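You operate a simulated robot arm through the tools that you are given. There is no shell and no other tool.

You are at the controls of a simulated robot arm. One attempt, no reset.

JOB
Pack the lemon can with the earliest date into the lunch cooler.
Fine: fold the carry handle down, lift the lid off, stand the can inside, put the lid back on, stand the handle up. Set down upright: what you pick out. Where these are worked on the way, their far stop is far enough and under half their travel is too little: carry handle of the lunch cooler.
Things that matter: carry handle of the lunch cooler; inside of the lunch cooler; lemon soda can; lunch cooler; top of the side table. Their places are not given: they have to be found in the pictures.

It is judged by the outcome, as a careful person would: the job done as asked, and still so three seconds after it is handed in. It fails if anything else is knocked over, pushed out of place, dropped, spilled or broken. Lids that push on must go on centred and level and be pressed home; caps that screw on are set level and turned clockwise until they are tight. Flat cloth is picked up by pressing the open fingertips on it (5 to 10 N) and closing them slowly along it; thin cloth reads only 2 to 8 mm in the jaws.

ROBOT AND FRAMES
A 7-joint arm with a two-finger parallel gripper, fixed in place. Base frame: the origin is at the foot of the arm, x ahead of it, y to its left, z up. Lengths are in m, angles in degrees, forces in N, time in s.
Its first joint turns from -166.0 to 166.0 degrees. Payload 4.4 kg.
The TCP is the grasp point between the finger pads, 0.023 m short of the fingertips. In the tool frame z runs along the fingers and y along their closing line. The gripper opens to 0.094 m. The fingers are 0.038 m wide and 0.01 m thick; the gripper's body (0.054 by 0.096 m) begins 0.039 m behind the TCP.
Orientation is told as [roll, pitch, yaw] about the base's x, y, z axes, in that order, counted from this pose: with the fingers straight down and closing along the base's y, the tool's x points along the base's -x, its y along +y and its z along -z.

CONTROLS
- The arm moves only by the tool arm_command. Its argument "rows" is a list of rows, each an object of numbers (a shift or turn left out is 0, a gripper value left out holds the last): "x", "y", "z": the shift along the tool's x, y, z in mm; "ax", "ay", "az": the turn, a rotation vector about the tool's x, y, z in degrees; "hand": the opening, from 0 (shut) to 1 (fully open). In form: [{"x": .., "y": .., "z": .., "ax": .., "ay": .., "az": .., "hand": ..}, ...]. A call has 1 to 20 rows; each row shifts and turns the commanded pose from where the row before left it, along the tool's axes as they then stand. Each row takes 0.2 s and may step no farther than 0.05 m and 8.6 degrees from the row before; otherwise, or with a gripper value out of range, the whole call is refused. A pose out of reach is approached as far as the arm can. The call stops where the force on the tool passes 50 N (or 10 N more than at its start, if that is more) or the arm is blocked; 0.2 s more then pass. The fingers move at their own pace (about 0.072 m/s each) and stop on an object; they squeeze with about 31 N. The grip force told is the motor's: it shows also when the fingers shut on nothing. Time passes only in rows, and 0.2 s behind the last, so rows that do not move let the fingers close. The reply holds the time, the measured pose of the TCP, the force on the tool along the base axes, the opening and the grip force, in the units named above and with some noise, with the torque about the TCP (base axes, N m) and any sound that the robot's microphone picked up.
- Cameras (640 x 400 px; columns grow to the right, rows downward): "scene" is fixed at [0.0521, -0.5019, 1.5651]; the picture's right is [0.73, -0.69, 0.00], its down [-0.22, -0.23, -0.95] and it looks along [0.65, 0.69, -0.32] (base axes); focal length 321 px, centre (320, 200). "wrist" rides on the gripper at [0.086, 0.016, -0.075] in the tool frame; the picture's right is [-0.18, 0.98, 0.00], its down [-0.58, -0.11, -0.81] and it looks along [-0.79, -0.15, 0.59] (tool axes); focal length 243 px, centre (320, 200).
- camera(camera): a new picture of that camera. No time passes.
- point_at(camera, pixels): for up to 12 pixels [column, row] of the newest picture of that camera ("zoom" is the newest enlarged one), the place [x, y, z] in the base frame of the surface seen there, good to about 0.002 m. No time passes.
- inspect(camera, box): a new picture of the part [left, top, right, bottom] of that camera's present view, enlarged. No time passes.
- close_job(): hands the job in; it is judged then, once.

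Open the gripper and draw the arm clear of the work before you hand the job in, unless the task says otherwise.

The tools are called as a command line: name --argument value ..., lists and objects as JSON in quotes. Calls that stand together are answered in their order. arm_command: Moves the arm, as the interface text tells. Its arguments: {"type":"object","properties":{"rows":{"type":"array","items":{"type":"object","properties":{"x":{"type":"number"},"y":{"type":"number"},"z":{"type":"number"},"ax":{"type":"number"},"ay":{"type":"number"},"az":{"type":"number"},"hand":{"type":"number"}}}}},"required":["rows"]} The other tools are called the same way: camera (camera) takes a picture; point_at (camera, pixels) gives the place of the surface under pixels of a picture; inspect (camera, box) takes an enlarged picture of a part of a camera's view; close_job () hands the job in.

At the start:

```text
time: 0.0
tcp_pos: [0.5053, 0.4973, 1.2733]
ee_rot: [0.0, -0.1, 0.1]
ft_force: [-0.2, 0.8, 0.1]
torque: [-0.01, 0.01, 0.02]
opening: 0.0939
grip_force: 0.0
```

scene: 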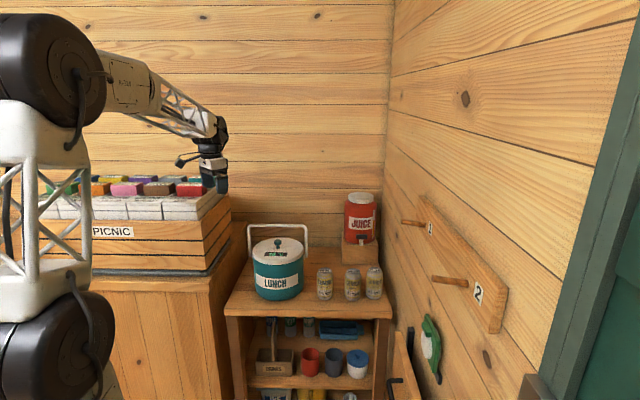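
wrist: 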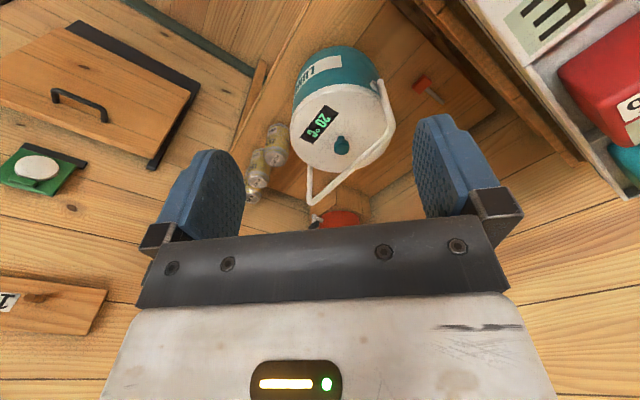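

The scene shows the lunch cooler at about (278,268) with its handle up, and three cans at (325,283), (352,283), (374,282). I'll enlarge both areas to read the labels and dates.

inspect --camera "scene" --box '[305, 255, 395, 311]'

inspect --camera "scene" --box '[220, 210, 400, 322]'

inspect --camera "wrist" --box '[220, 30, 460, 230]'

```text
7.11 times, centred on (350, 283) of scene
```

zoom: 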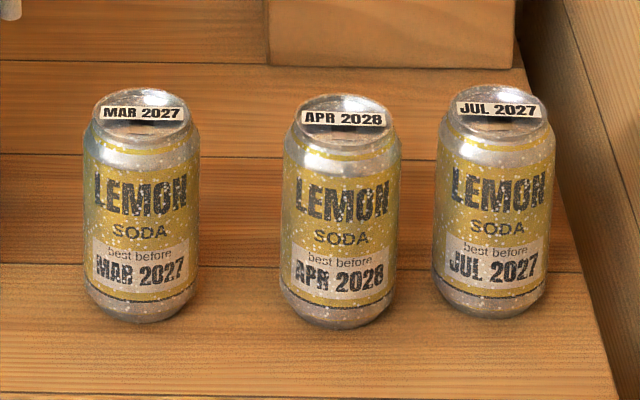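

```text
3.56 times, centred on (310, 266) of scene
```

zoom: 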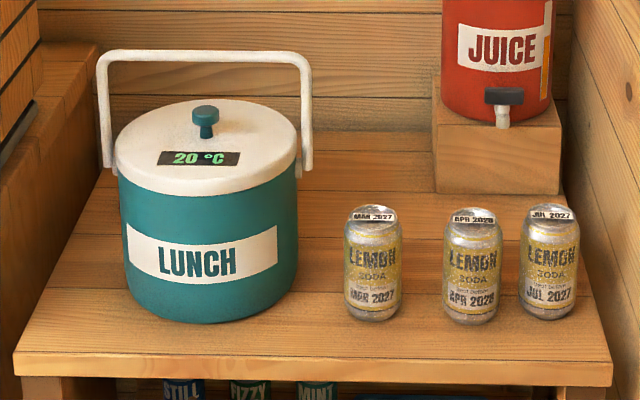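

```text
2.00 times, centred on (340, 130) of wrist
```

zoom: 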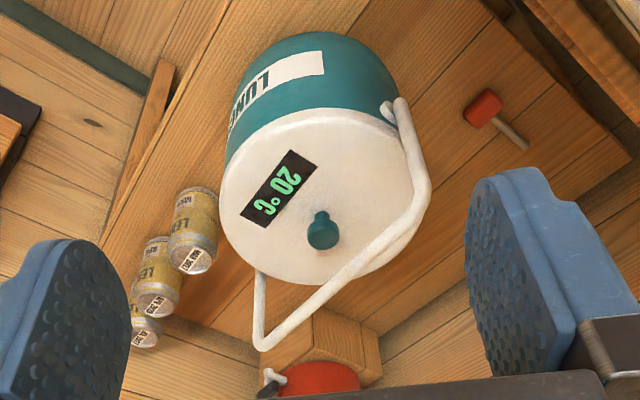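

The tabletop cans read MAR 2027, APR 2028 and JUL 2027, so MAR 2027 at (325,283) is the earliest so far. I'll check the lower shelf for other lemon cans and measure key points on the cooler.

inspect --camera "scene" --box '[230, 310, 400, 400]'

point_at --camera "scene" --pixels '[[277, 241], [247, 227], [306, 227], [277, 225], [250, 255], [304, 258], [255, 265], [302, 265], [278, 262], [278, 298], [265, 241], [290, 242]]'

inspect --camera "scene" --box '[235, 215, 331, 305]'

```text
3.76 times, centred on (315, 355) of scene
```

zoom: 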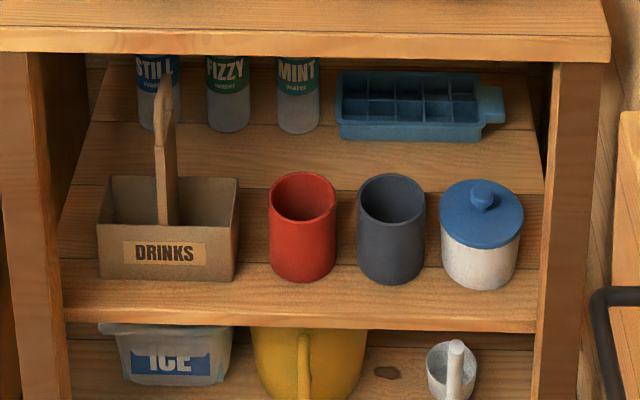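

```text
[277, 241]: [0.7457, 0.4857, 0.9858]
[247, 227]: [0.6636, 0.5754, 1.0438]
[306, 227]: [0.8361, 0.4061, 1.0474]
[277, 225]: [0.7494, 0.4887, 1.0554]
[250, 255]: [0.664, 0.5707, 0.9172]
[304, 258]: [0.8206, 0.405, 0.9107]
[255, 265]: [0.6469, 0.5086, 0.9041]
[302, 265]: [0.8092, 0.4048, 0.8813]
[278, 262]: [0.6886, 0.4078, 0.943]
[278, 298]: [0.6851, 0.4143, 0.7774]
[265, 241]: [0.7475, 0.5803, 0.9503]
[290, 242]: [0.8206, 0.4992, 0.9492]
```

```text
4.44 times, centred on (283, 260) of scene
```

zoom: 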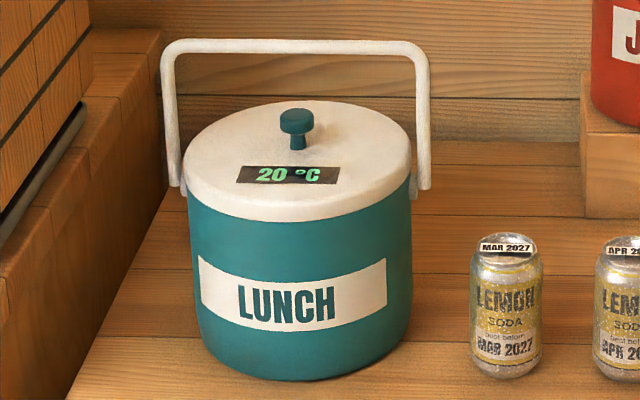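

No other lemon cans are visible on the shelves, so the MAR 2027 can is the target. I'll measure the table edges, can tops and cooler features from the scene picture.

camera --camera "scene"

point_at --camera "scene" --pixels '[[228, 305], [388, 312], [310, 300], [300, 308], [312, 262], [345, 305], [325, 270], [352, 270], [374, 267], [325, 285], [352, 285], [374, 283]]'

point_at --camera "scene" --pixels '[[325, 299], [352, 300], [374, 298], [325, 255], [340, 262], [345, 255], [376, 258], [318, 250], [246, 300], [335, 240], [280, 312], [360, 240]]'

inspect --camera "scene" --box '[235, 215, 331, 275]'

```text
taken
```

scene: 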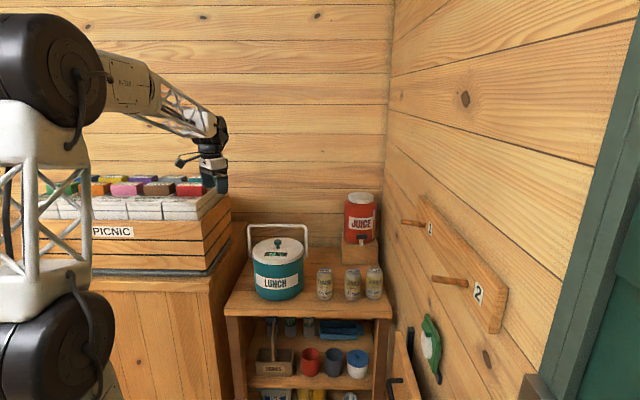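

```text
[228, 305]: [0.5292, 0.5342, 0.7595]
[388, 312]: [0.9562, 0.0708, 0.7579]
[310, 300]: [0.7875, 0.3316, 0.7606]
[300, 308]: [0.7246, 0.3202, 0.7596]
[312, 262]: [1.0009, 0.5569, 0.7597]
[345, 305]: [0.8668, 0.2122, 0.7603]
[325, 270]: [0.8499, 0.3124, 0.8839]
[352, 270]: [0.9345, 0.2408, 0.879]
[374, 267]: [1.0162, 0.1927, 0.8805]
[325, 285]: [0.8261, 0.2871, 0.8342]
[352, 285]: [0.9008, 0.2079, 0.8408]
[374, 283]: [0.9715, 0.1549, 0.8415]
```

```text
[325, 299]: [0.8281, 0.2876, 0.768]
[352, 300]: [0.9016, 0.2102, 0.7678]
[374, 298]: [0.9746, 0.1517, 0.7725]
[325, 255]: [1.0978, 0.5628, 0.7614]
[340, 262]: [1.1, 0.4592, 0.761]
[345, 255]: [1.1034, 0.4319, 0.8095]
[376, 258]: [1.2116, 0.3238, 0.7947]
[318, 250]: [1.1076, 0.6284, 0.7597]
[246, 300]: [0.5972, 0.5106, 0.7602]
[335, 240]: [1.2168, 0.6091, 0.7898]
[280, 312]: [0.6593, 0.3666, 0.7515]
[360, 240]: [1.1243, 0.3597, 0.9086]
```

```text
6.67 times, centred on (283, 245) of scene
```

zoom: 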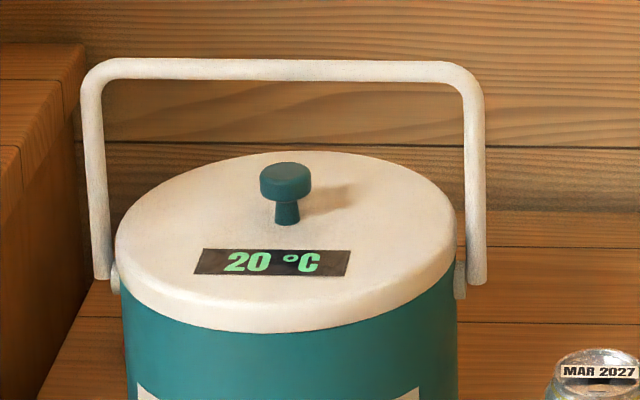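

Table top is z≈0.760, MAR can centre ≈(0.850,0.311), cooler centre ≈(0.75,0.49). I need somewhere to set the lid, so I'll measure the left counter, the free table areas, and the fine lid, knob and handle geometry from the newest zoom.

point_at --camera "scene" --pixels '[[215, 283], [205, 282], [232, 262], [225, 280], [238, 250], [130, 284], [245, 265], [236, 285], [210, 262], [195, 230], [310, 275], [312, 290]]'

point_at --camera "zoom" --pixels '[[285, 170], [285, 185], [287, 215], [103, 270], [477, 275], [93, 130], [474, 130], [285, 70], [118, 235], [455, 235], [286, 160], [286, 290]]'

inspect --camera "scene" --box '[40, 170, 260, 310]'

```text
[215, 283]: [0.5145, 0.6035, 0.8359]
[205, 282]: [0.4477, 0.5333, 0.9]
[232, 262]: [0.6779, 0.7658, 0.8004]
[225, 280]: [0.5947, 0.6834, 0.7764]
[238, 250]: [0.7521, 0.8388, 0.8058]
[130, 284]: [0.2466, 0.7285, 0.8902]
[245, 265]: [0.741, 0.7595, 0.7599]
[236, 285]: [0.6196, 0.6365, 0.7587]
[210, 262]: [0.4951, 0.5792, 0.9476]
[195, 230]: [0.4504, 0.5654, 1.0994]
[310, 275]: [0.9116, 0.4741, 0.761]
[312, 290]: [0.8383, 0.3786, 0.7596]
```

```text
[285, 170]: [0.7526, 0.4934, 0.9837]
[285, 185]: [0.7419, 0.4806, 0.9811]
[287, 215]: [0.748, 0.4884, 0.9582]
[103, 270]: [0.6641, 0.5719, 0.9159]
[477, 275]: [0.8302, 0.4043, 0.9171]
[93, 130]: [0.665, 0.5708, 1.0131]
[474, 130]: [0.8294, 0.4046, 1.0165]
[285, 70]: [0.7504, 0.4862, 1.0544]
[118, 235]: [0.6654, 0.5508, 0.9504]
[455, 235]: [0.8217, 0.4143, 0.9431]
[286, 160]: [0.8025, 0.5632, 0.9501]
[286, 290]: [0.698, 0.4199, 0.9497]
```

```text
2.86 times, centred on (150, 240) of scene
```

zoom: 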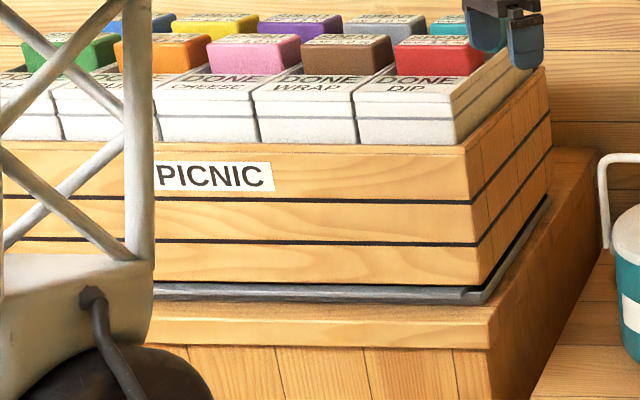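

Cooler centre comes out ≈(0.752,0.492), lid top z≈0.950, knob cap top ≈0.986 (~31 mm wide). The handle bar is ≈1.05 high, running along (0.71,−0.71). I'll go above the handle bar and turn the jaws so they close across it.

arm_command --rows '[{"x": -42}, {"x": -42}, {"x": -42}, {"x": -42}, {"x": -42}, {"x": -39, "y": -5}, {"az": 7.5}, {"az": 7.5}, {"az": 7.5}, {"az": 7.5}, {"az": 7.5}, {"az": 7.5}, {}]'

```text
time: 2.8
tcp_pos: [0.7543, 0.4916, 1.2728]
ee_rot: [0.0, 0.0, -45.0]
ft_force: [-0.1, -0.2, 0.5]
torque: [0.0, 0.03, 0.03]
opening: 0.094
grip_force: 0.0
```

The tool is now above the cooler with yaw −45° and the jaws open. I'll look with the wrist camera and the scene camera before descending.

camera --camera "wrist"

camera --camera "scene"

```text
taken
```

wrist: 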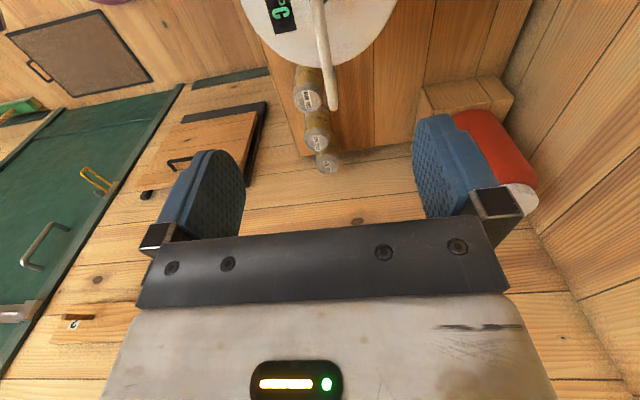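

```text
taken
```

scene: 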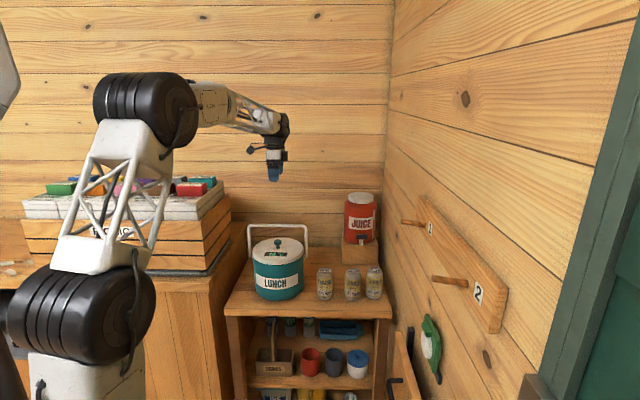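

The handle bar lies between the open fingers along the tool's x. I'll descend to just above the bar and check.

arm_command --rows '[{"z": 45}, {"z": 45}, {"z": 45}, {"z": 30}, {}]'

inspect --camera "scene" --box '[230, 170, 330, 270]'

camera --camera "wrist"

```text
time: 4.0
tcp_pos: [0.7534, 0.4904, 1.1085]
ee_rot: [0.0, 0.0, -45.0]
ft_force: [0.2, 0.6, 0.4]
torque: [-0.04, 0.04, 0.01]
opening: 0.0946
grip_force: 0.1
```

```text
4.00 times, centred on (280, 220) of scene
```

zoom: 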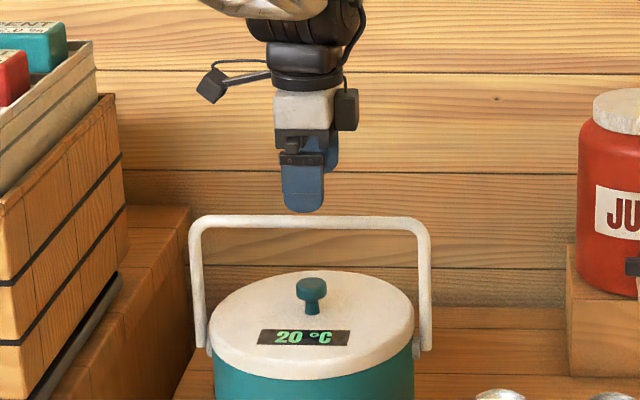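

```text
taken
```

wrist: 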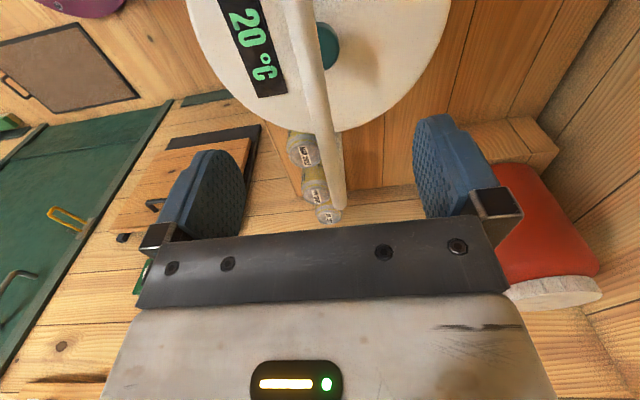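

The bar is centred between the fingers. I'll lower about 60 mm so the bar sits between the pads, then close on it gently.

arm_command --rows '[{"z": 30}, {"z": 28}, {"hand": 0.4}, {"hand": 0.0}, {}, {}, {}]'

inspect --camera "scene" --box '[230, 190, 330, 270]'

```text
time: 5.6
tcp_pos: [0.7545, 0.4921, 1.0504]
ee_rot: [0.0, 0.1, -44.9]
ft_force: [-1.7, -2.5, -0.2]
torque: [0.0, -0.05, 0.01]
opening: 0.012
grip_force: 31.0
```

```text
5.00 times, centred on (280, 230) of scene
```

zoom: 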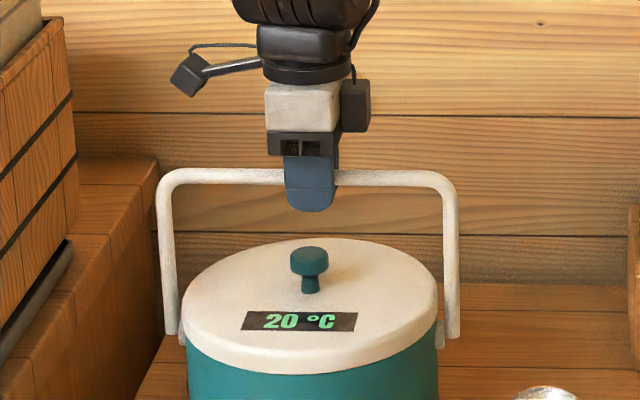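

The jaws hold the 12 mm bar. I'll test the fold towards the front (tool −y) with a small 12° arc about the pivots (r≈0.134 m) and watch the force.

arm_command --rows '[{"y": -14.0, "z": 0.7, "ax": -3}, {"y": -13.95, "z": 1.5, "ax": -3}, {}]'

```text
time: 6.4
tcp_pos: [0.7342, 0.4721, 1.0488]
ee_rot: [6.0, 0.1, -44.9]
ft_force: [-1.5, 1.3, 1.1]
torque: [0.01, 0.07, -0.07]
opening: 0.0123
grip_force: 30.7
```

The bar moved with almost no force. I'll check that only the handle is turning and the cooler hasn't moved.

inspect --camera "scene" --box '[230, 190, 358, 270]'

```text
5.00 times, centred on (294, 230) of scene
```

zoom: 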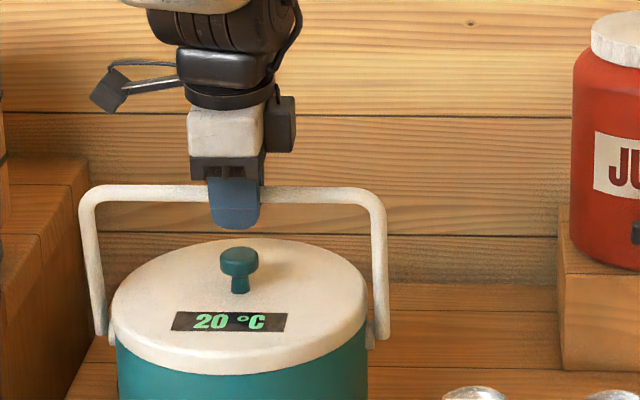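

Only the handle turned; the cooler stayed put. I'll continue the arc to about 54°.

arm_command --rows '[{"y": -13.86, "z": 2.19, "ax": -3}, {"y": -13.72, "z": 2.92, "ax": -3}, {"y": -13.55, "z": 3.63, "ax": -3}, {"y": -13.34, "z": 4.34, "ax": -3}, {"y": -13.1, "z": 5.03, "ax": -3}, {"y": -12.82, "z": 5.71, "ax": -3}, {"y": -12.5, "z": 6.37, "ax": -3}, {}]'

inspect --camera "scene" --box '[220, 200, 348, 280]'

```text
time: 8.2
tcp_pos: [0.6768, 0.4153, 0.9946]
ee_rot: [27.0, -0.1, -44.9]
ft_force: [-3.5, -0.2, 0.2]
torque: [-0.07, 0.1, -0.01]
opening: 0.0124
grip_force: 31.2
```

```text
5.00 times, centred on (284, 240) of scene
```

zoom: 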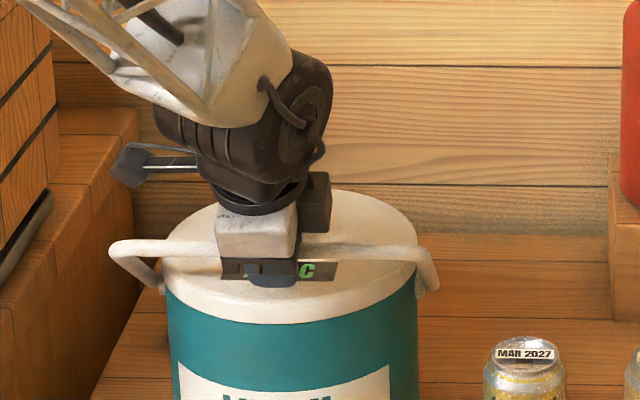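

Force stays low and the handle tracks well (bar 107 mm forward, z 0.995). I'll continue down toward horizontal.

arm_command --rows '[{"y": -12.15, "z": 7.02, "ax": -3}, {"y": -11.77, "z": 7.64, "ax": -3}, {"y": -11.35, "z": 8.25, "ax": -3}, {"y": -10.9, "z": 8.83, "ax": -3}, {"y": -10.43, "z": 9.39, "ax": -3}, {}]'

inspect --camera "scene" --box '[220, 200, 348, 280]'

```text
time: 9.1
tcp_pos: [0.6651, 0.4024, 0.961]
ee_rot: [37.9, 0.0, -44.9]
ft_force: [-2.9, 0.4, 7.9]
torque: [0.34, 0.26, 0.24]
opening: 0.0125
grip_force: 30.6
stopped in row 4: the force on the tool passed its limit at 63 N (the readings are from after the stop); the commanded pose is now the measured one
```

```text
5.00 times, centred on (284, 240) of scene
```

zoom: 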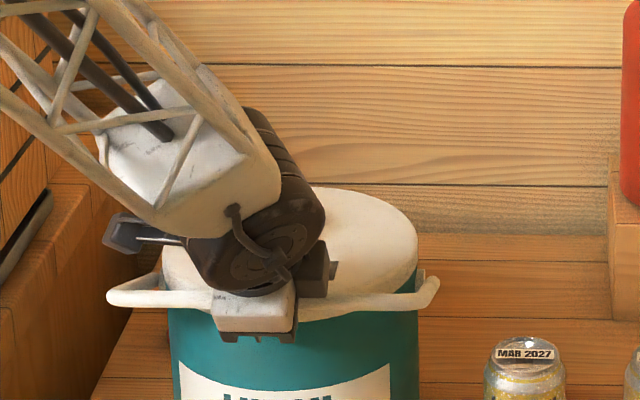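

The arm stopped at ≈70° fold. By geometry, the tilted inner fingertip has reached the lid rim (tip ≈0.098 m from the axis at z≈0.953), so this may not be the handle's stop. I'll turn the tool back to vertical about the bar to clear the lid.

arm_command --rows '[{"ax": 7.5}, {"ax": 7.5}, {"ax": 7.5}, {"ax": 7.5}, {"ax": 7.5}, {}]'

inspect --camera "scene" --box '[220, 200, 348, 280]'

```text
time: 9.9
tcp_pos: [0.6667, 0.4055, 0.9691]
ee_rot: [17.4, -0.2, -44.9]
ft_force: [3.5, 3.9, 14.2]
torque: [0.32, -0.08, 0.08]
opening: 0.0122
grip_force: 30.4
stopped in row 4: the force on the tool passed its limit at 62 N (the readings are from after the stop); the commanded pose is now the measured one
```

```text
5.00 times, centred on (284, 240) of scene
```

zoom: 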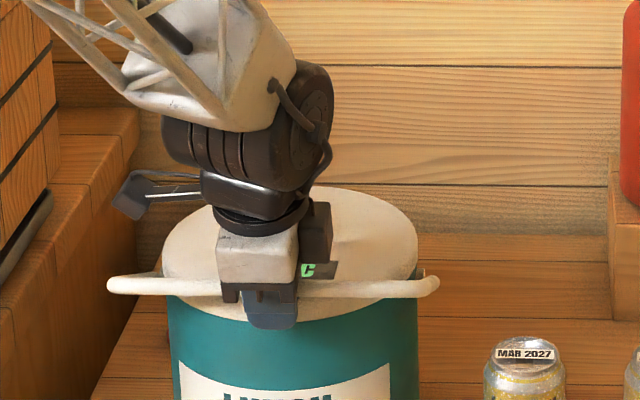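

The inner fingertip still rides on the lid edge (z≈0.952). I'll open a few millimetres, back straight out along the tool axis, and then press the bar down from above with shut fingers instead.

arm_command --rows '[{"z": -2, "hand": 0.22}, {"hand": 0.22}, {"z": -15}, {"z": -30}, {"z": -40}, {}]'

inspect --camera "scene" --box '[220, 200, 348, 280]'

```text
time: 11.3
tcp_pos: [0.6482, 0.3856, 1.0487]
ee_rot: [17.2, -0.2, -44.8]
ft_force: [-0.2, -0.1, 0.0]
torque: [0.0, -0.01, -0.01]
opening: 0.0207
grip_force: 0.1
```

```text
5.00 times, centred on (284, 240) of scene
```

zoom: 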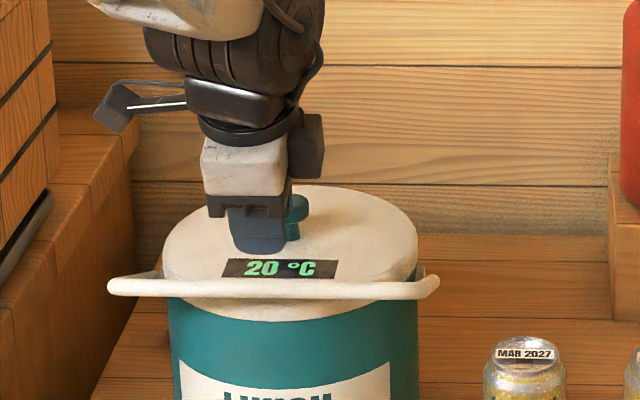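

The tool is clear and the lid looks undisturbed. I'll measure where the bar is now.

point_at --camera "zoom" --pixels '[[150, 288], [200, 289], [350, 289], [400, 287], [270, 289], [435, 283], [112, 284], [300, 268], [240, 310]]'

```text
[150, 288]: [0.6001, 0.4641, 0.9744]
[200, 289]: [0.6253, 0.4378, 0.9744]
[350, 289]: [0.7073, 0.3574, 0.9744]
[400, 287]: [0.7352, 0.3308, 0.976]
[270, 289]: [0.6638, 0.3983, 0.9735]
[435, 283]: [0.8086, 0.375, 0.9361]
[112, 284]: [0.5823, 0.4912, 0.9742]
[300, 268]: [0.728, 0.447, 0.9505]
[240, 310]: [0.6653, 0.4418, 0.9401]
```

The bar is at ≈(0.667,0.402,0.970), about 66° folded. I'll set the tool vertical, shut the fingers, and place them above the bar at ≈0.127 m from the cooler axis, clear of the lid.

arm_command --rows '[{"ax": 8.5, "hand": 0}, {"ax": 8.6}, {"y": 21.5, "x": 2}, {}]'

inspect --camera "scene" --box '[220, 200, 348, 280]'

```text
time: 12.3
tcp_pos: [0.6623, 0.403, 1.0479]
ee_rot: [0.1, -0.3, -45.0]
ft_force: [0.6, 0.2, -0.1]
torque: [0.01, 0.01, 0.05]
opening: 0.0001
grip_force: 31.3
```

```text
5.00 times, centred on (284, 240) of scene
```

zoom: 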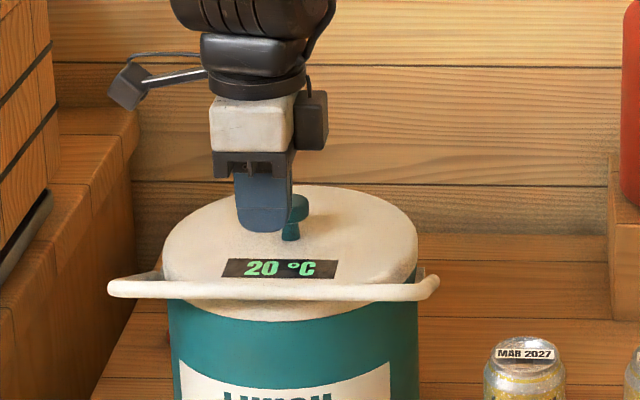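

Shut fingers hang above the bar at 0.126 m from the axis. I'll lower onto the bar and press it down in small steps.

arm_command --rows '[{"z": 25}, {"z": 20}, {"z": 6, "y": -0.5}, {"z": 6, "y": -0.5}, {"z": 6, "y": -0.5}, {"z": 6, "y": -0.5}, {}]'

inspect --camera "scene" --box '[220, 200, 348, 280]'

```text
time: 13.9
tcp_pos: [0.6618, 0.4007, 0.9793]
ee_rot: [0.2, -0.2, -45.0]
ft_force: [-0.5, 1.0, -0.2]
torque: [0.02, -0.02, -0.02]
opening: 0.0
grip_force: 30.8
```

```text
5.00 times, centred on (284, 240) of scene
```

zoom: 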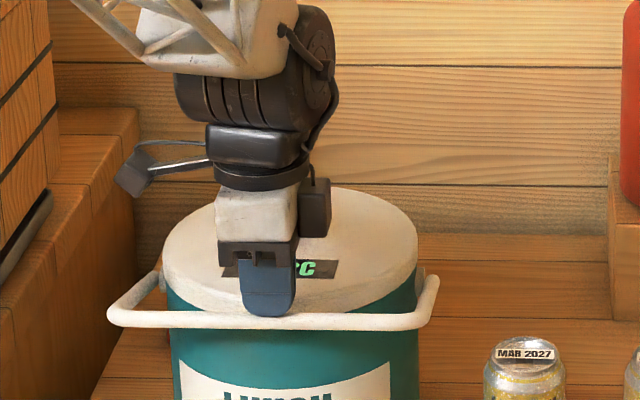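

The handle moves down freely, so the lid really was what stopped me. I'll continue pressing until it meets its stop.

arm_command --rows '[{"z": 6, "y": -0.6}, {"z": 6, "y": -0.6}, {"z": 6, "y": -0.6}, {"z": 6, "y": -0.6}, {"z": 6, "y": -0.5}, {"z": 6, "y": -0.5}, {}]'

inspect --camera "scene" --box '[220, 200, 348, 280]'

```text
time: 15.5
tcp_pos: [0.6588, 0.3988, 0.9426]
ee_rot: [0.3, -0.2, -44.9]
ft_force: [0.6, 0.3, 0.4]
torque: [0.03, -0.01, -0.01]
opening: 0.0
grip_force: 31.3
```

```text
5.00 times, centred on (284, 240) of scene
```

zoom: 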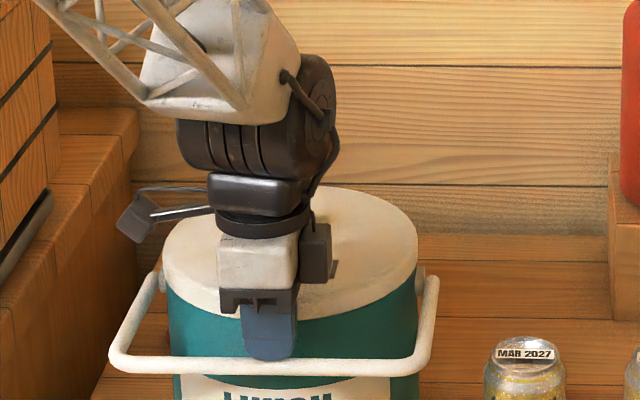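

The bar is now about level with the pivots and there is still no stop. I'll press a little further to find it.

arm_command --rows '[{"z": 5}, {"z": 5}, {"z": 5}, {"z": 5}, {}]'

inspect --camera "scene" --box '[220, 200, 348, 280]'

```text
time: 16.7
tcp_pos: [0.6596, 0.4002, 0.9239]
ee_rot: [0.2, -0.2, -45.0]
ft_force: [0.6, -0.1, -0.5]
torque: [0.02, -0.01, 0.02]
opening: 0.0
grip_force: 31.0
```

```text
5.00 times, centred on (284, 240) of scene
```

zoom: 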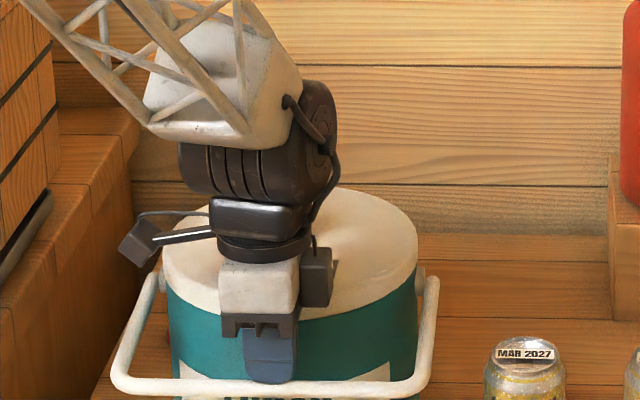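

The bar is at z≈0.895 (≈99° folded), well past horizontal, and it stays by friction. I'll retreat upward, turn the wrist to yaw ≈+11° for the lid work, and check the scene.

arm_command --rows '[{"z": -40}, {"z": -45}, {"z": -45}, {"z": -45, "hand": 1}, {"az": -8}, {"az": -8}, {"az": -8}, {"az": -8}, {"az": -8}, {"az": -8}, {"az": -7.8}, {}]'

inspect --camera "scene" --box '[220, 200, 400, 312]'

camera --camera "wrist"

```text
time: 19.3
tcp_pos: [0.6586, 0.3984, 1.0984]
ee_rot: [-0.1, -0.2, 10.9]
ft_force: [-1.2, 0.2, -0.1]
torque: [-0.02, 0.0, 0.01]
opening: 0.094
grip_force: 0.0
```

```text
3.56 times, centred on (310, 256) of scene
```

zoom: 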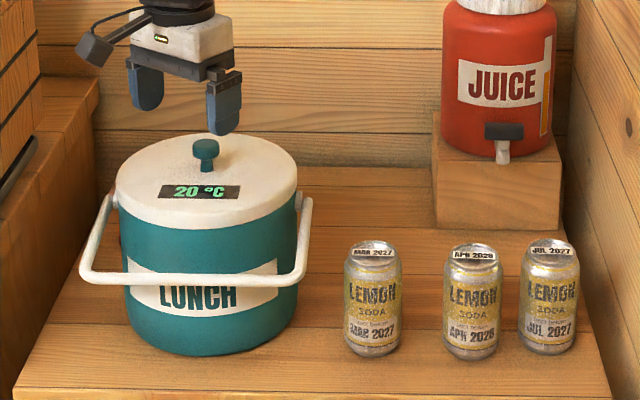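

```text
taken
```

wrist: 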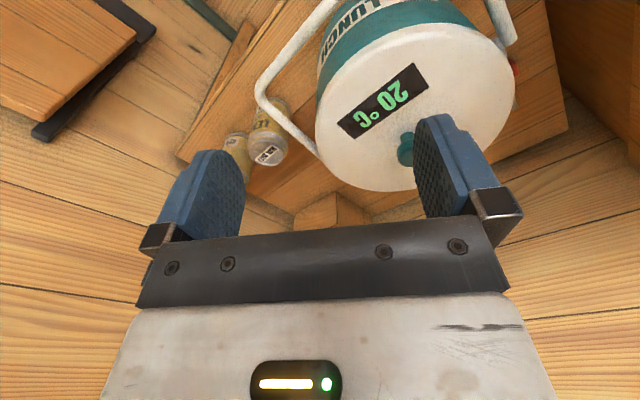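

The handle stays folded and nothing else has moved. I'll refine the can and cooler positions and the free spot behind the MAR can using this zoom.

point_at --camera "zoom" --pixels '[[373, 290], [473, 290], [550, 290], [348, 290], [397, 290], [207, 145], [206, 330], [437, 225], [437, 190], [207, 320], [420, 225], [503, 150]]'

inspect --camera "scene" --box '[300, 235, 396, 311]'

```text
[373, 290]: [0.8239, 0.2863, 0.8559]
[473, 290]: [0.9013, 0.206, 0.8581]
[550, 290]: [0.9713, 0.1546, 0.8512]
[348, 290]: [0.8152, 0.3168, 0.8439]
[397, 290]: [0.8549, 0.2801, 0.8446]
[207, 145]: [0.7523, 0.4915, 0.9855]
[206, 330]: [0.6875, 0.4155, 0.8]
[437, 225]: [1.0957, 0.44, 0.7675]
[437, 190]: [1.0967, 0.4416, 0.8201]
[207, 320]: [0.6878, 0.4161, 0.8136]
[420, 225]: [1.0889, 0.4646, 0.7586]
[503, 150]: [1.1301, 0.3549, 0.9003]
```

```text
5.26 times, centred on (348, 273) of scene
```

zoom: 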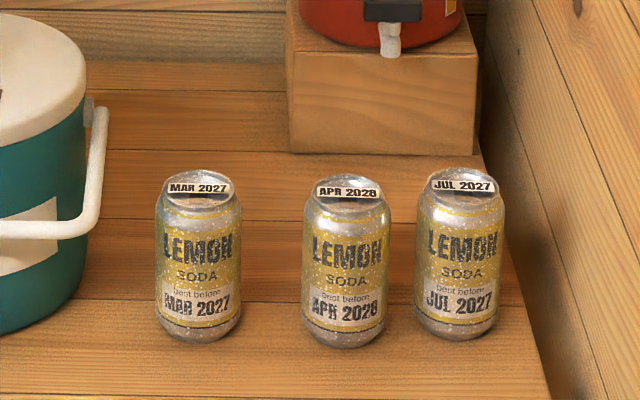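

P≈(0.956,0.4145) behind the MAR can leaves about 12 mm between the lid and the can, cooler and juice box. It is about 1.04 m out, so I'll test in free air whether the arm gets there with a 20° outward tilt.

arm_command --rows '[{"x": -42, "y": -5.8}, {"x": -42, "y": -5.8}, {"x": -42, "y": -5.8}, {"x": -42, "y": -5.8}, {"x": -42, "y": -5.8}, {"x": -42, "y": -5.8}, {"x": -43, "y": -5.6}, {"ay": -7}, {"ay": -7}, {"ay": -6}, {}]'

```text
time: 21.7
tcp_pos: [0.9567, 0.4148, 1.0996]
ee_rot: [-0.1, -20.3, 10.9]
ft_force: [0.4, -0.1, -0.5]
torque: [0.01, 0.04, 0.01]
opening: 0.094
grip_force: 0.0
```

Reached at z=1.10 with 20° tilt. I'll check the tilt direction in the picture, then lower to z≈0.95.

arm_command --rows '[{"x": 12.8, "z": 35.2}, {"x": 12.8, "z": 35.2}, {"x": 12.8, "z": 35.2}, {"x": 12.8, "z": 35.2}, {}]'

inspect --camera "scene" --box '[220, 190, 400, 302]'

camera --camera "wrist"

```text
time: 22.9
tcp_pos: [0.9567, 0.4148, 0.9502]
ee_rot: [-0.1, -20.3, 10.8]
ft_force: [0.6, 0.0, 0.3]
torque: [-0.01, 0.02, 0.01]
opening: 0.0939
grip_force: 0.1
```

```text
3.56 times, centred on (310, 246) of scene
```

zoom: 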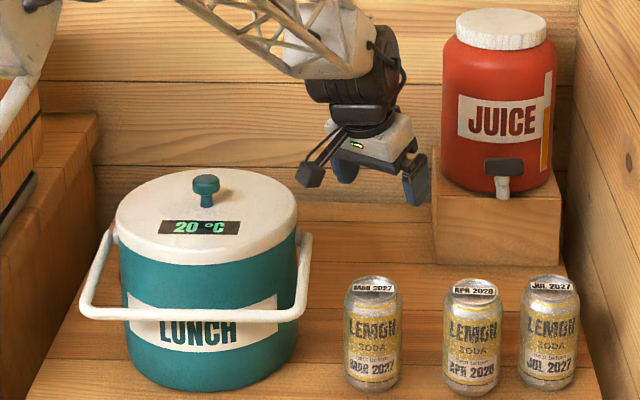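

```text
taken
```

wrist: 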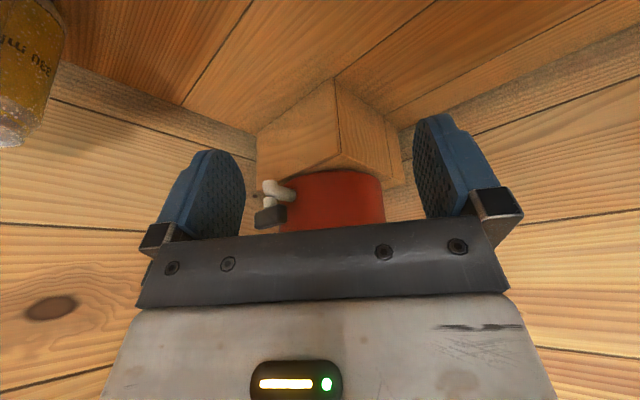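

Reach is fine here at z=0.95. I'll lower another 110 mm to check reach and camera clearance at the release height.

arm_command --rows '[{"x": 12.8, "z": 35.2}, {"x": 12.8, "z": 35.2}, {"x": 9.4, "z": 25.8}, {}]'

inspect --camera "scene" --box '[220, 190, 400, 302]'

camera --camera "wrist"

```text
time: 23.4
tcp_pos: [0.9591, 0.4138, 0.9123]
ee_rot: [0.1, -20.5, 10.8]
ft_force: [4.9, -2.0, 12.0]
torque: [0.19, 1.81, 0.26]
opening: 0.0941
grip_force: 0.1
stopped in row 2: the force on the tool passed its limit at 60 N (the readings are from after the stop); the commanded pose is now the measured one
```

```text
3.56 times, centred on (310, 246) of scene
```

zoom: 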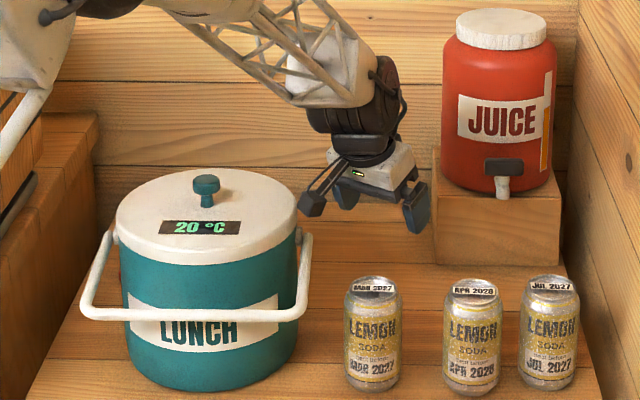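

```text
taken
```

wrist: 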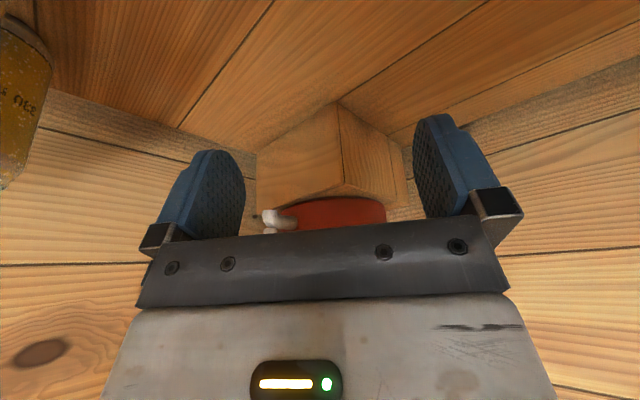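

The arm stopped at 60 N. The torque shows the wrist camera came down on the lid edge or handle pivot near (0.83,0.41), though the cooler looks unmoved. I'll lift off and change the wrist yaw so the camera swings away from the cooler.

arm_command --rows '[{"x": -12.8, "z": -35.2}, {"x": -15, "z": -41}, {"x": -15, "z": -41}, {"ay": 7}, {"ay": 7}, {"ay": 6.4}, {}]'

inspect --camera "scene" --box '[220, 200, 400, 312]'

```text
time: 25.0
tcp_pos: [0.9577, 0.4143, 1.0352]
ee_rot: [-0.1, 0.2, 10.9]
ft_force: [-0.4, 0.5, -0.8]
torque: [0.0, -0.01, 0.03]
opening: 0.0942
grip_force: 0.1
```

```text
3.56 times, centred on (310, 256) of scene
```

zoom: 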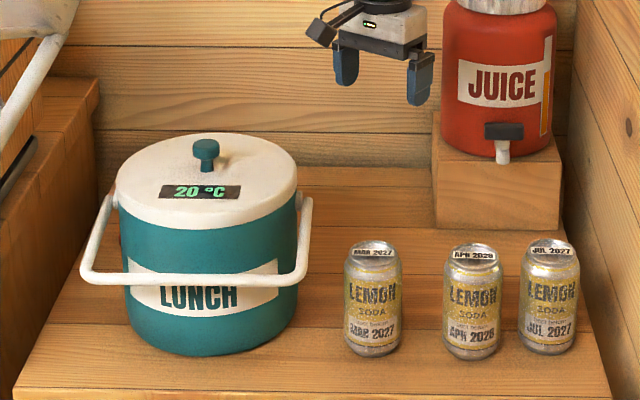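

The cooler is exactly where it was, and the tool reaches this spot vertically at z=1.035. I'll rotate the wrist to yaw ≈−90°, so the camera points to the empty area behind the cooler, then test lowering with the tool vertical.

arm_command --rows '[{"az": 8.4}, {"az": 8.4}, {"az": 8.4}, {"az": 8.4}, {"az": 8.4}, {"az": 8.4}, {"az": 8.4}, {"az": 8.4}, {"az": 8.4}, {"az": 8.4}, {"az": 8.4}, {"az": 8.4}, {}]'

inspect --camera "scene" --box '[220, 180, 400, 292]'

```text
time: 27.8
tcp_pos: [0.9565, 0.4148, 1.0351]
ee_rot: [-0.1, -0.1, -90.1]
ft_force: [0.7, -0.5, 0.5]
torque: [-0.03, 0.02, -0.01]
opening: 0.0938
grip_force: 0.1
```

```text
3.56 times, centred on (310, 236) of scene
```

zoom: 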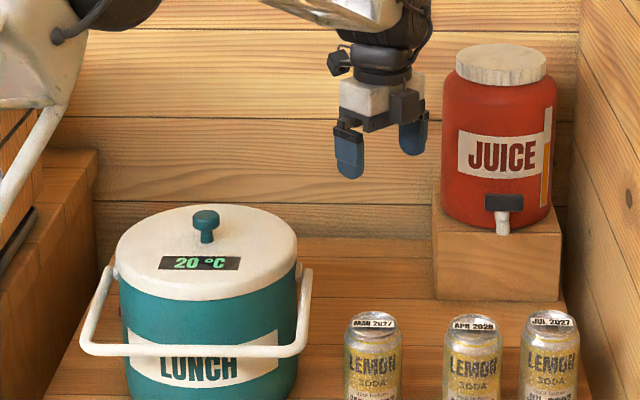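

Rotation went fine and the camera now sits to the back-left. I'll lower vertically to test reach down to about z=0.85.

arm_command --rows '[{"z": 40}, {"z": 40}, {"z": 40}, {"z": 35}, {"z": 30}, {}]'

inspect --camera "scene" --box '[220, 200, 400, 312]'

```text
time: 29.2
tcp_pos: [0.958, 0.4141, 0.8496]
ee_rot: [-0.1, -0.1, -90.1]
ft_force: [0.7, 0.7, -0.1]
torque: [0.0, 0.03, 0.01]
opening: 0.0937
grip_force: 0.1
```

```text
3.56 times, centred on (310, 256) of scene
```

zoom: 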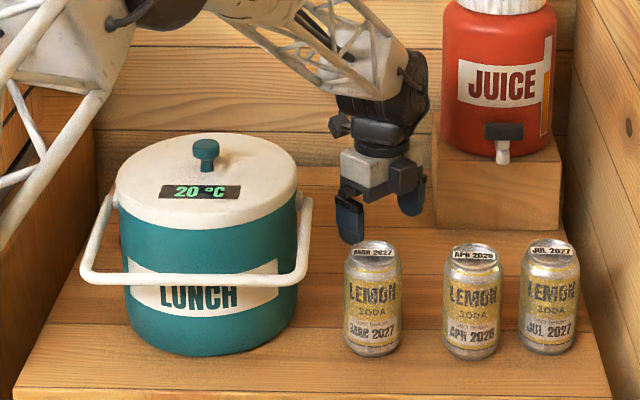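

Vertical reach works at z=0.85. I'll check another 35 mm, then raise back up and go to the knob.

arm_command --rows '[{"z": 20}, {"z": 17}, {}]'

```text
time: 30.0
tcp_pos: [0.9571, 0.4157, 0.8136]
ee_rot: [0.0, -0.2, -90.0]
ft_force: [0.6, 0.3, 0.1]
torque: [-0.02, 0.0, 0.01]
opening: 0.0943
grip_force: 0.1
```

Reach is good at z=0.814. Now I'll raise and move over the knob at (0.7525,0.4917).

arm_command --rows '[{"z": -45}, {"z": -45}, {"z": -45}, {"z": -45}, {"z": -45}, {"z": -25}, {"y": -41, "x": 15.2}, {"y": -41, "x": 15.2}, {"y": -41, "x": 15.2}, {"y": -41, "x": 15.2}, {"y": -40.6, "x": 15.2}, {}]'

inspect --camera "scene" --box '[220, 180, 400, 292]'

camera --camera "wrist"

```text
time: 32.6
tcp_pos: [0.7524, 0.4891, 1.0634]
ee_rot: [0.0, -0.1, -90.0]
ft_force: [0.2, -0.5, 0.2]
torque: [-0.01, 0.0, 0.02]
opening: 0.0941
grip_force: 0.2
```

```text
3.56 times, centred on (310, 236) of scene
```

zoom: 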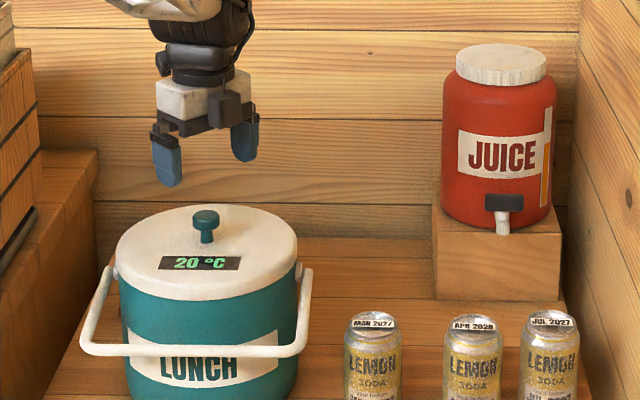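

```text
taken
```

wrist: 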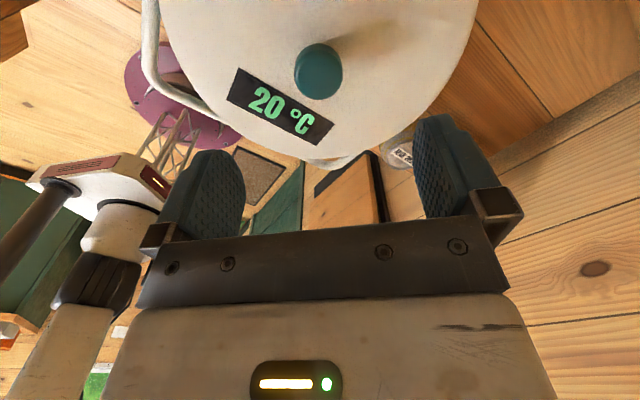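

The knob is between the fingers at (318,70) in the wrist view. I'll measure it precisely from this closer camera.

point_at --camera "wrist" --pixels '[[318, 70], [298, 70], [340, 70], [318, 48], [318, 95], [250, 30], [400, 60]]'

```text
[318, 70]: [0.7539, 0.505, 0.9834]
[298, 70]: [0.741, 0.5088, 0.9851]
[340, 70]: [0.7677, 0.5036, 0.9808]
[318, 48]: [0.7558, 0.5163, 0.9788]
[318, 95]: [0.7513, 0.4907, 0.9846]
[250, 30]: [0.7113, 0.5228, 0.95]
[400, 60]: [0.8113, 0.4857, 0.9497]
```

The two cameras differ by several mm in y, so I'll zoom on the knob and sample more carefully.

inspect --camera "wrist" --box '[270, 30, 366, 110]'

```text
5.00 times, centred on (318, 70) of wrist
```

zoom: 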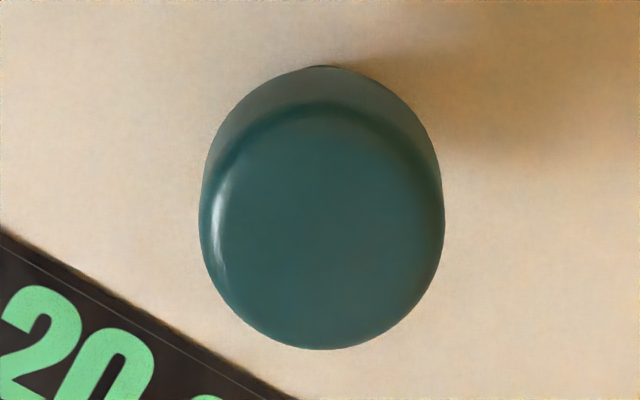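

point_at --camera "zoom" --pixels '[[322, 130], [322, 240], [322, 335], [215, 225], [432, 225], [322, 90], [322, 75], [260, 120], [390, 120]]'

inspect --camera "scene" --box '[262, 230, 294, 250]'

```text
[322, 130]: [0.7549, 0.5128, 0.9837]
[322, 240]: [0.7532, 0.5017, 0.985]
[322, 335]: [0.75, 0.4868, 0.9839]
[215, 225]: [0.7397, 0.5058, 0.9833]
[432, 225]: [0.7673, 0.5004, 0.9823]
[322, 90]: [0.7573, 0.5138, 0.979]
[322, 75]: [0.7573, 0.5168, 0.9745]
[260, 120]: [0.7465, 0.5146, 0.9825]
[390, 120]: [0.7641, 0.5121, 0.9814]
```

```text
16.00 times, centred on (278, 240) of scene
```

zoom: 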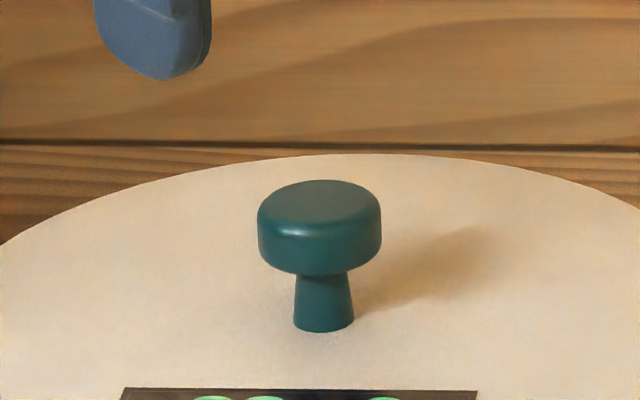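

point_at --camera "zoom" --pixels '[[320, 205], [320, 190], [320, 225], [320, 250], [264, 235], [375, 235], [322, 310], [300, 310], [345, 310]]'

```text
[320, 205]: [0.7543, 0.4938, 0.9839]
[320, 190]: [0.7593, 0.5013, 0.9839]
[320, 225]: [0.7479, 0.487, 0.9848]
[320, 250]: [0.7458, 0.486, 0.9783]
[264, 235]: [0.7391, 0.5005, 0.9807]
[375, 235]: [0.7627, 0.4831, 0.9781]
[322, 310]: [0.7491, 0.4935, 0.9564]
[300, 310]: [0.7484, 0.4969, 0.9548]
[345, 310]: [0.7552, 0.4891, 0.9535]
```

Combining both views, the knob axis is ≈(0.7535,0.498), cap top 0.985, lid top 0.950. I'll centre there and lower so the pads take the cap with the tips just above the lid, then close.

arm_command --rows '[{"x": 9, "y": 1}, {"z": 40}, {"z": 35}, {"z": 10}, {}]'

inspect --camera "scene" --box '[230, 200, 326, 260]'

camera --camera "wrist"

```text
time: 33.8
tcp_pos: [0.7543, 0.498, 0.979]
ee_rot: [0.1, -0.1, -90.0]
ft_force: [0.0, 1.0, 0.6]
torque: [0.02, 0.01, 0.0]
opening: 0.0941
grip_force: 0.1
```

```text
6.67 times, centred on (278, 230) of scene
```

zoom: 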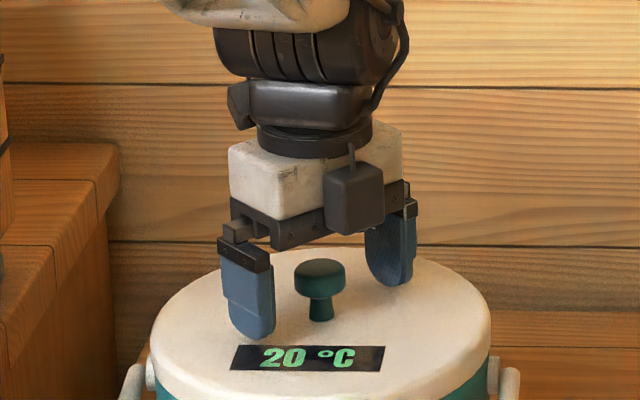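

```text
taken
```

wrist: 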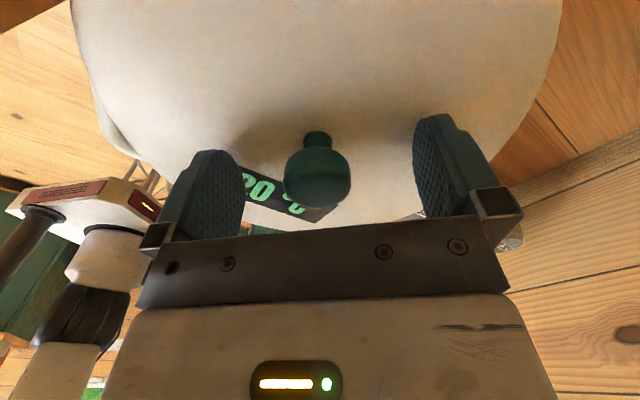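

The fingers straddle the knob with the tips just above the lid. I'll close on the cap.

arm_command --rows '[{"hand": 0.5}, {"hand": 0.36}, {"hand": 0.2}, {"hand": 0}, {}, {}]'

inspect --camera "scene" --box '[230, 200, 326, 260]'

```text
time: 35.2
tcp_pos: [0.7542, 0.4995, 0.9785]
ee_rot: [0.0, -0.1, -90.0]
ft_force: [0.0, 0.3, 0.3]
torque: [0.01, 0.01, 0.0]
opening: 0.0306
grip_force: 31.2
heard: snap
```

```text
6.67 times, centred on (278, 230) of scene
```

zoom: 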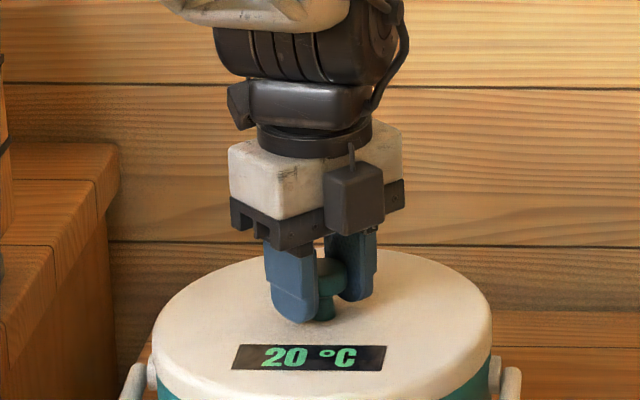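

The jaws hold the 30.6 mm cap, and a snap was heard, perhaps the lid's push fit letting go. I'll lift slowly and watch the forces.

arm_command --rows '[{"z": -4}, {"z": -4}, {"z": -4}, {"z": -8}, {}]'

inspect --camera "scene" --box '[220, 200, 348, 280]'

```text
time: 36.4
tcp_pos: [0.7546, 0.4984, 0.9993]
ee_rot: [0.0, -0.1, -90.0]
ft_force: [0.4, 0.9, 0.7]
torque: [0.01, -0.03, 0.02]
opening: 0.0296
grip_force: 31.1
```

```text
5.00 times, centred on (284, 240) of scene
```

zoom: 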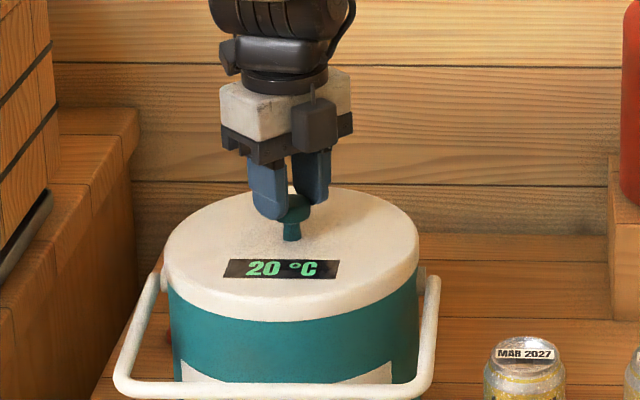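

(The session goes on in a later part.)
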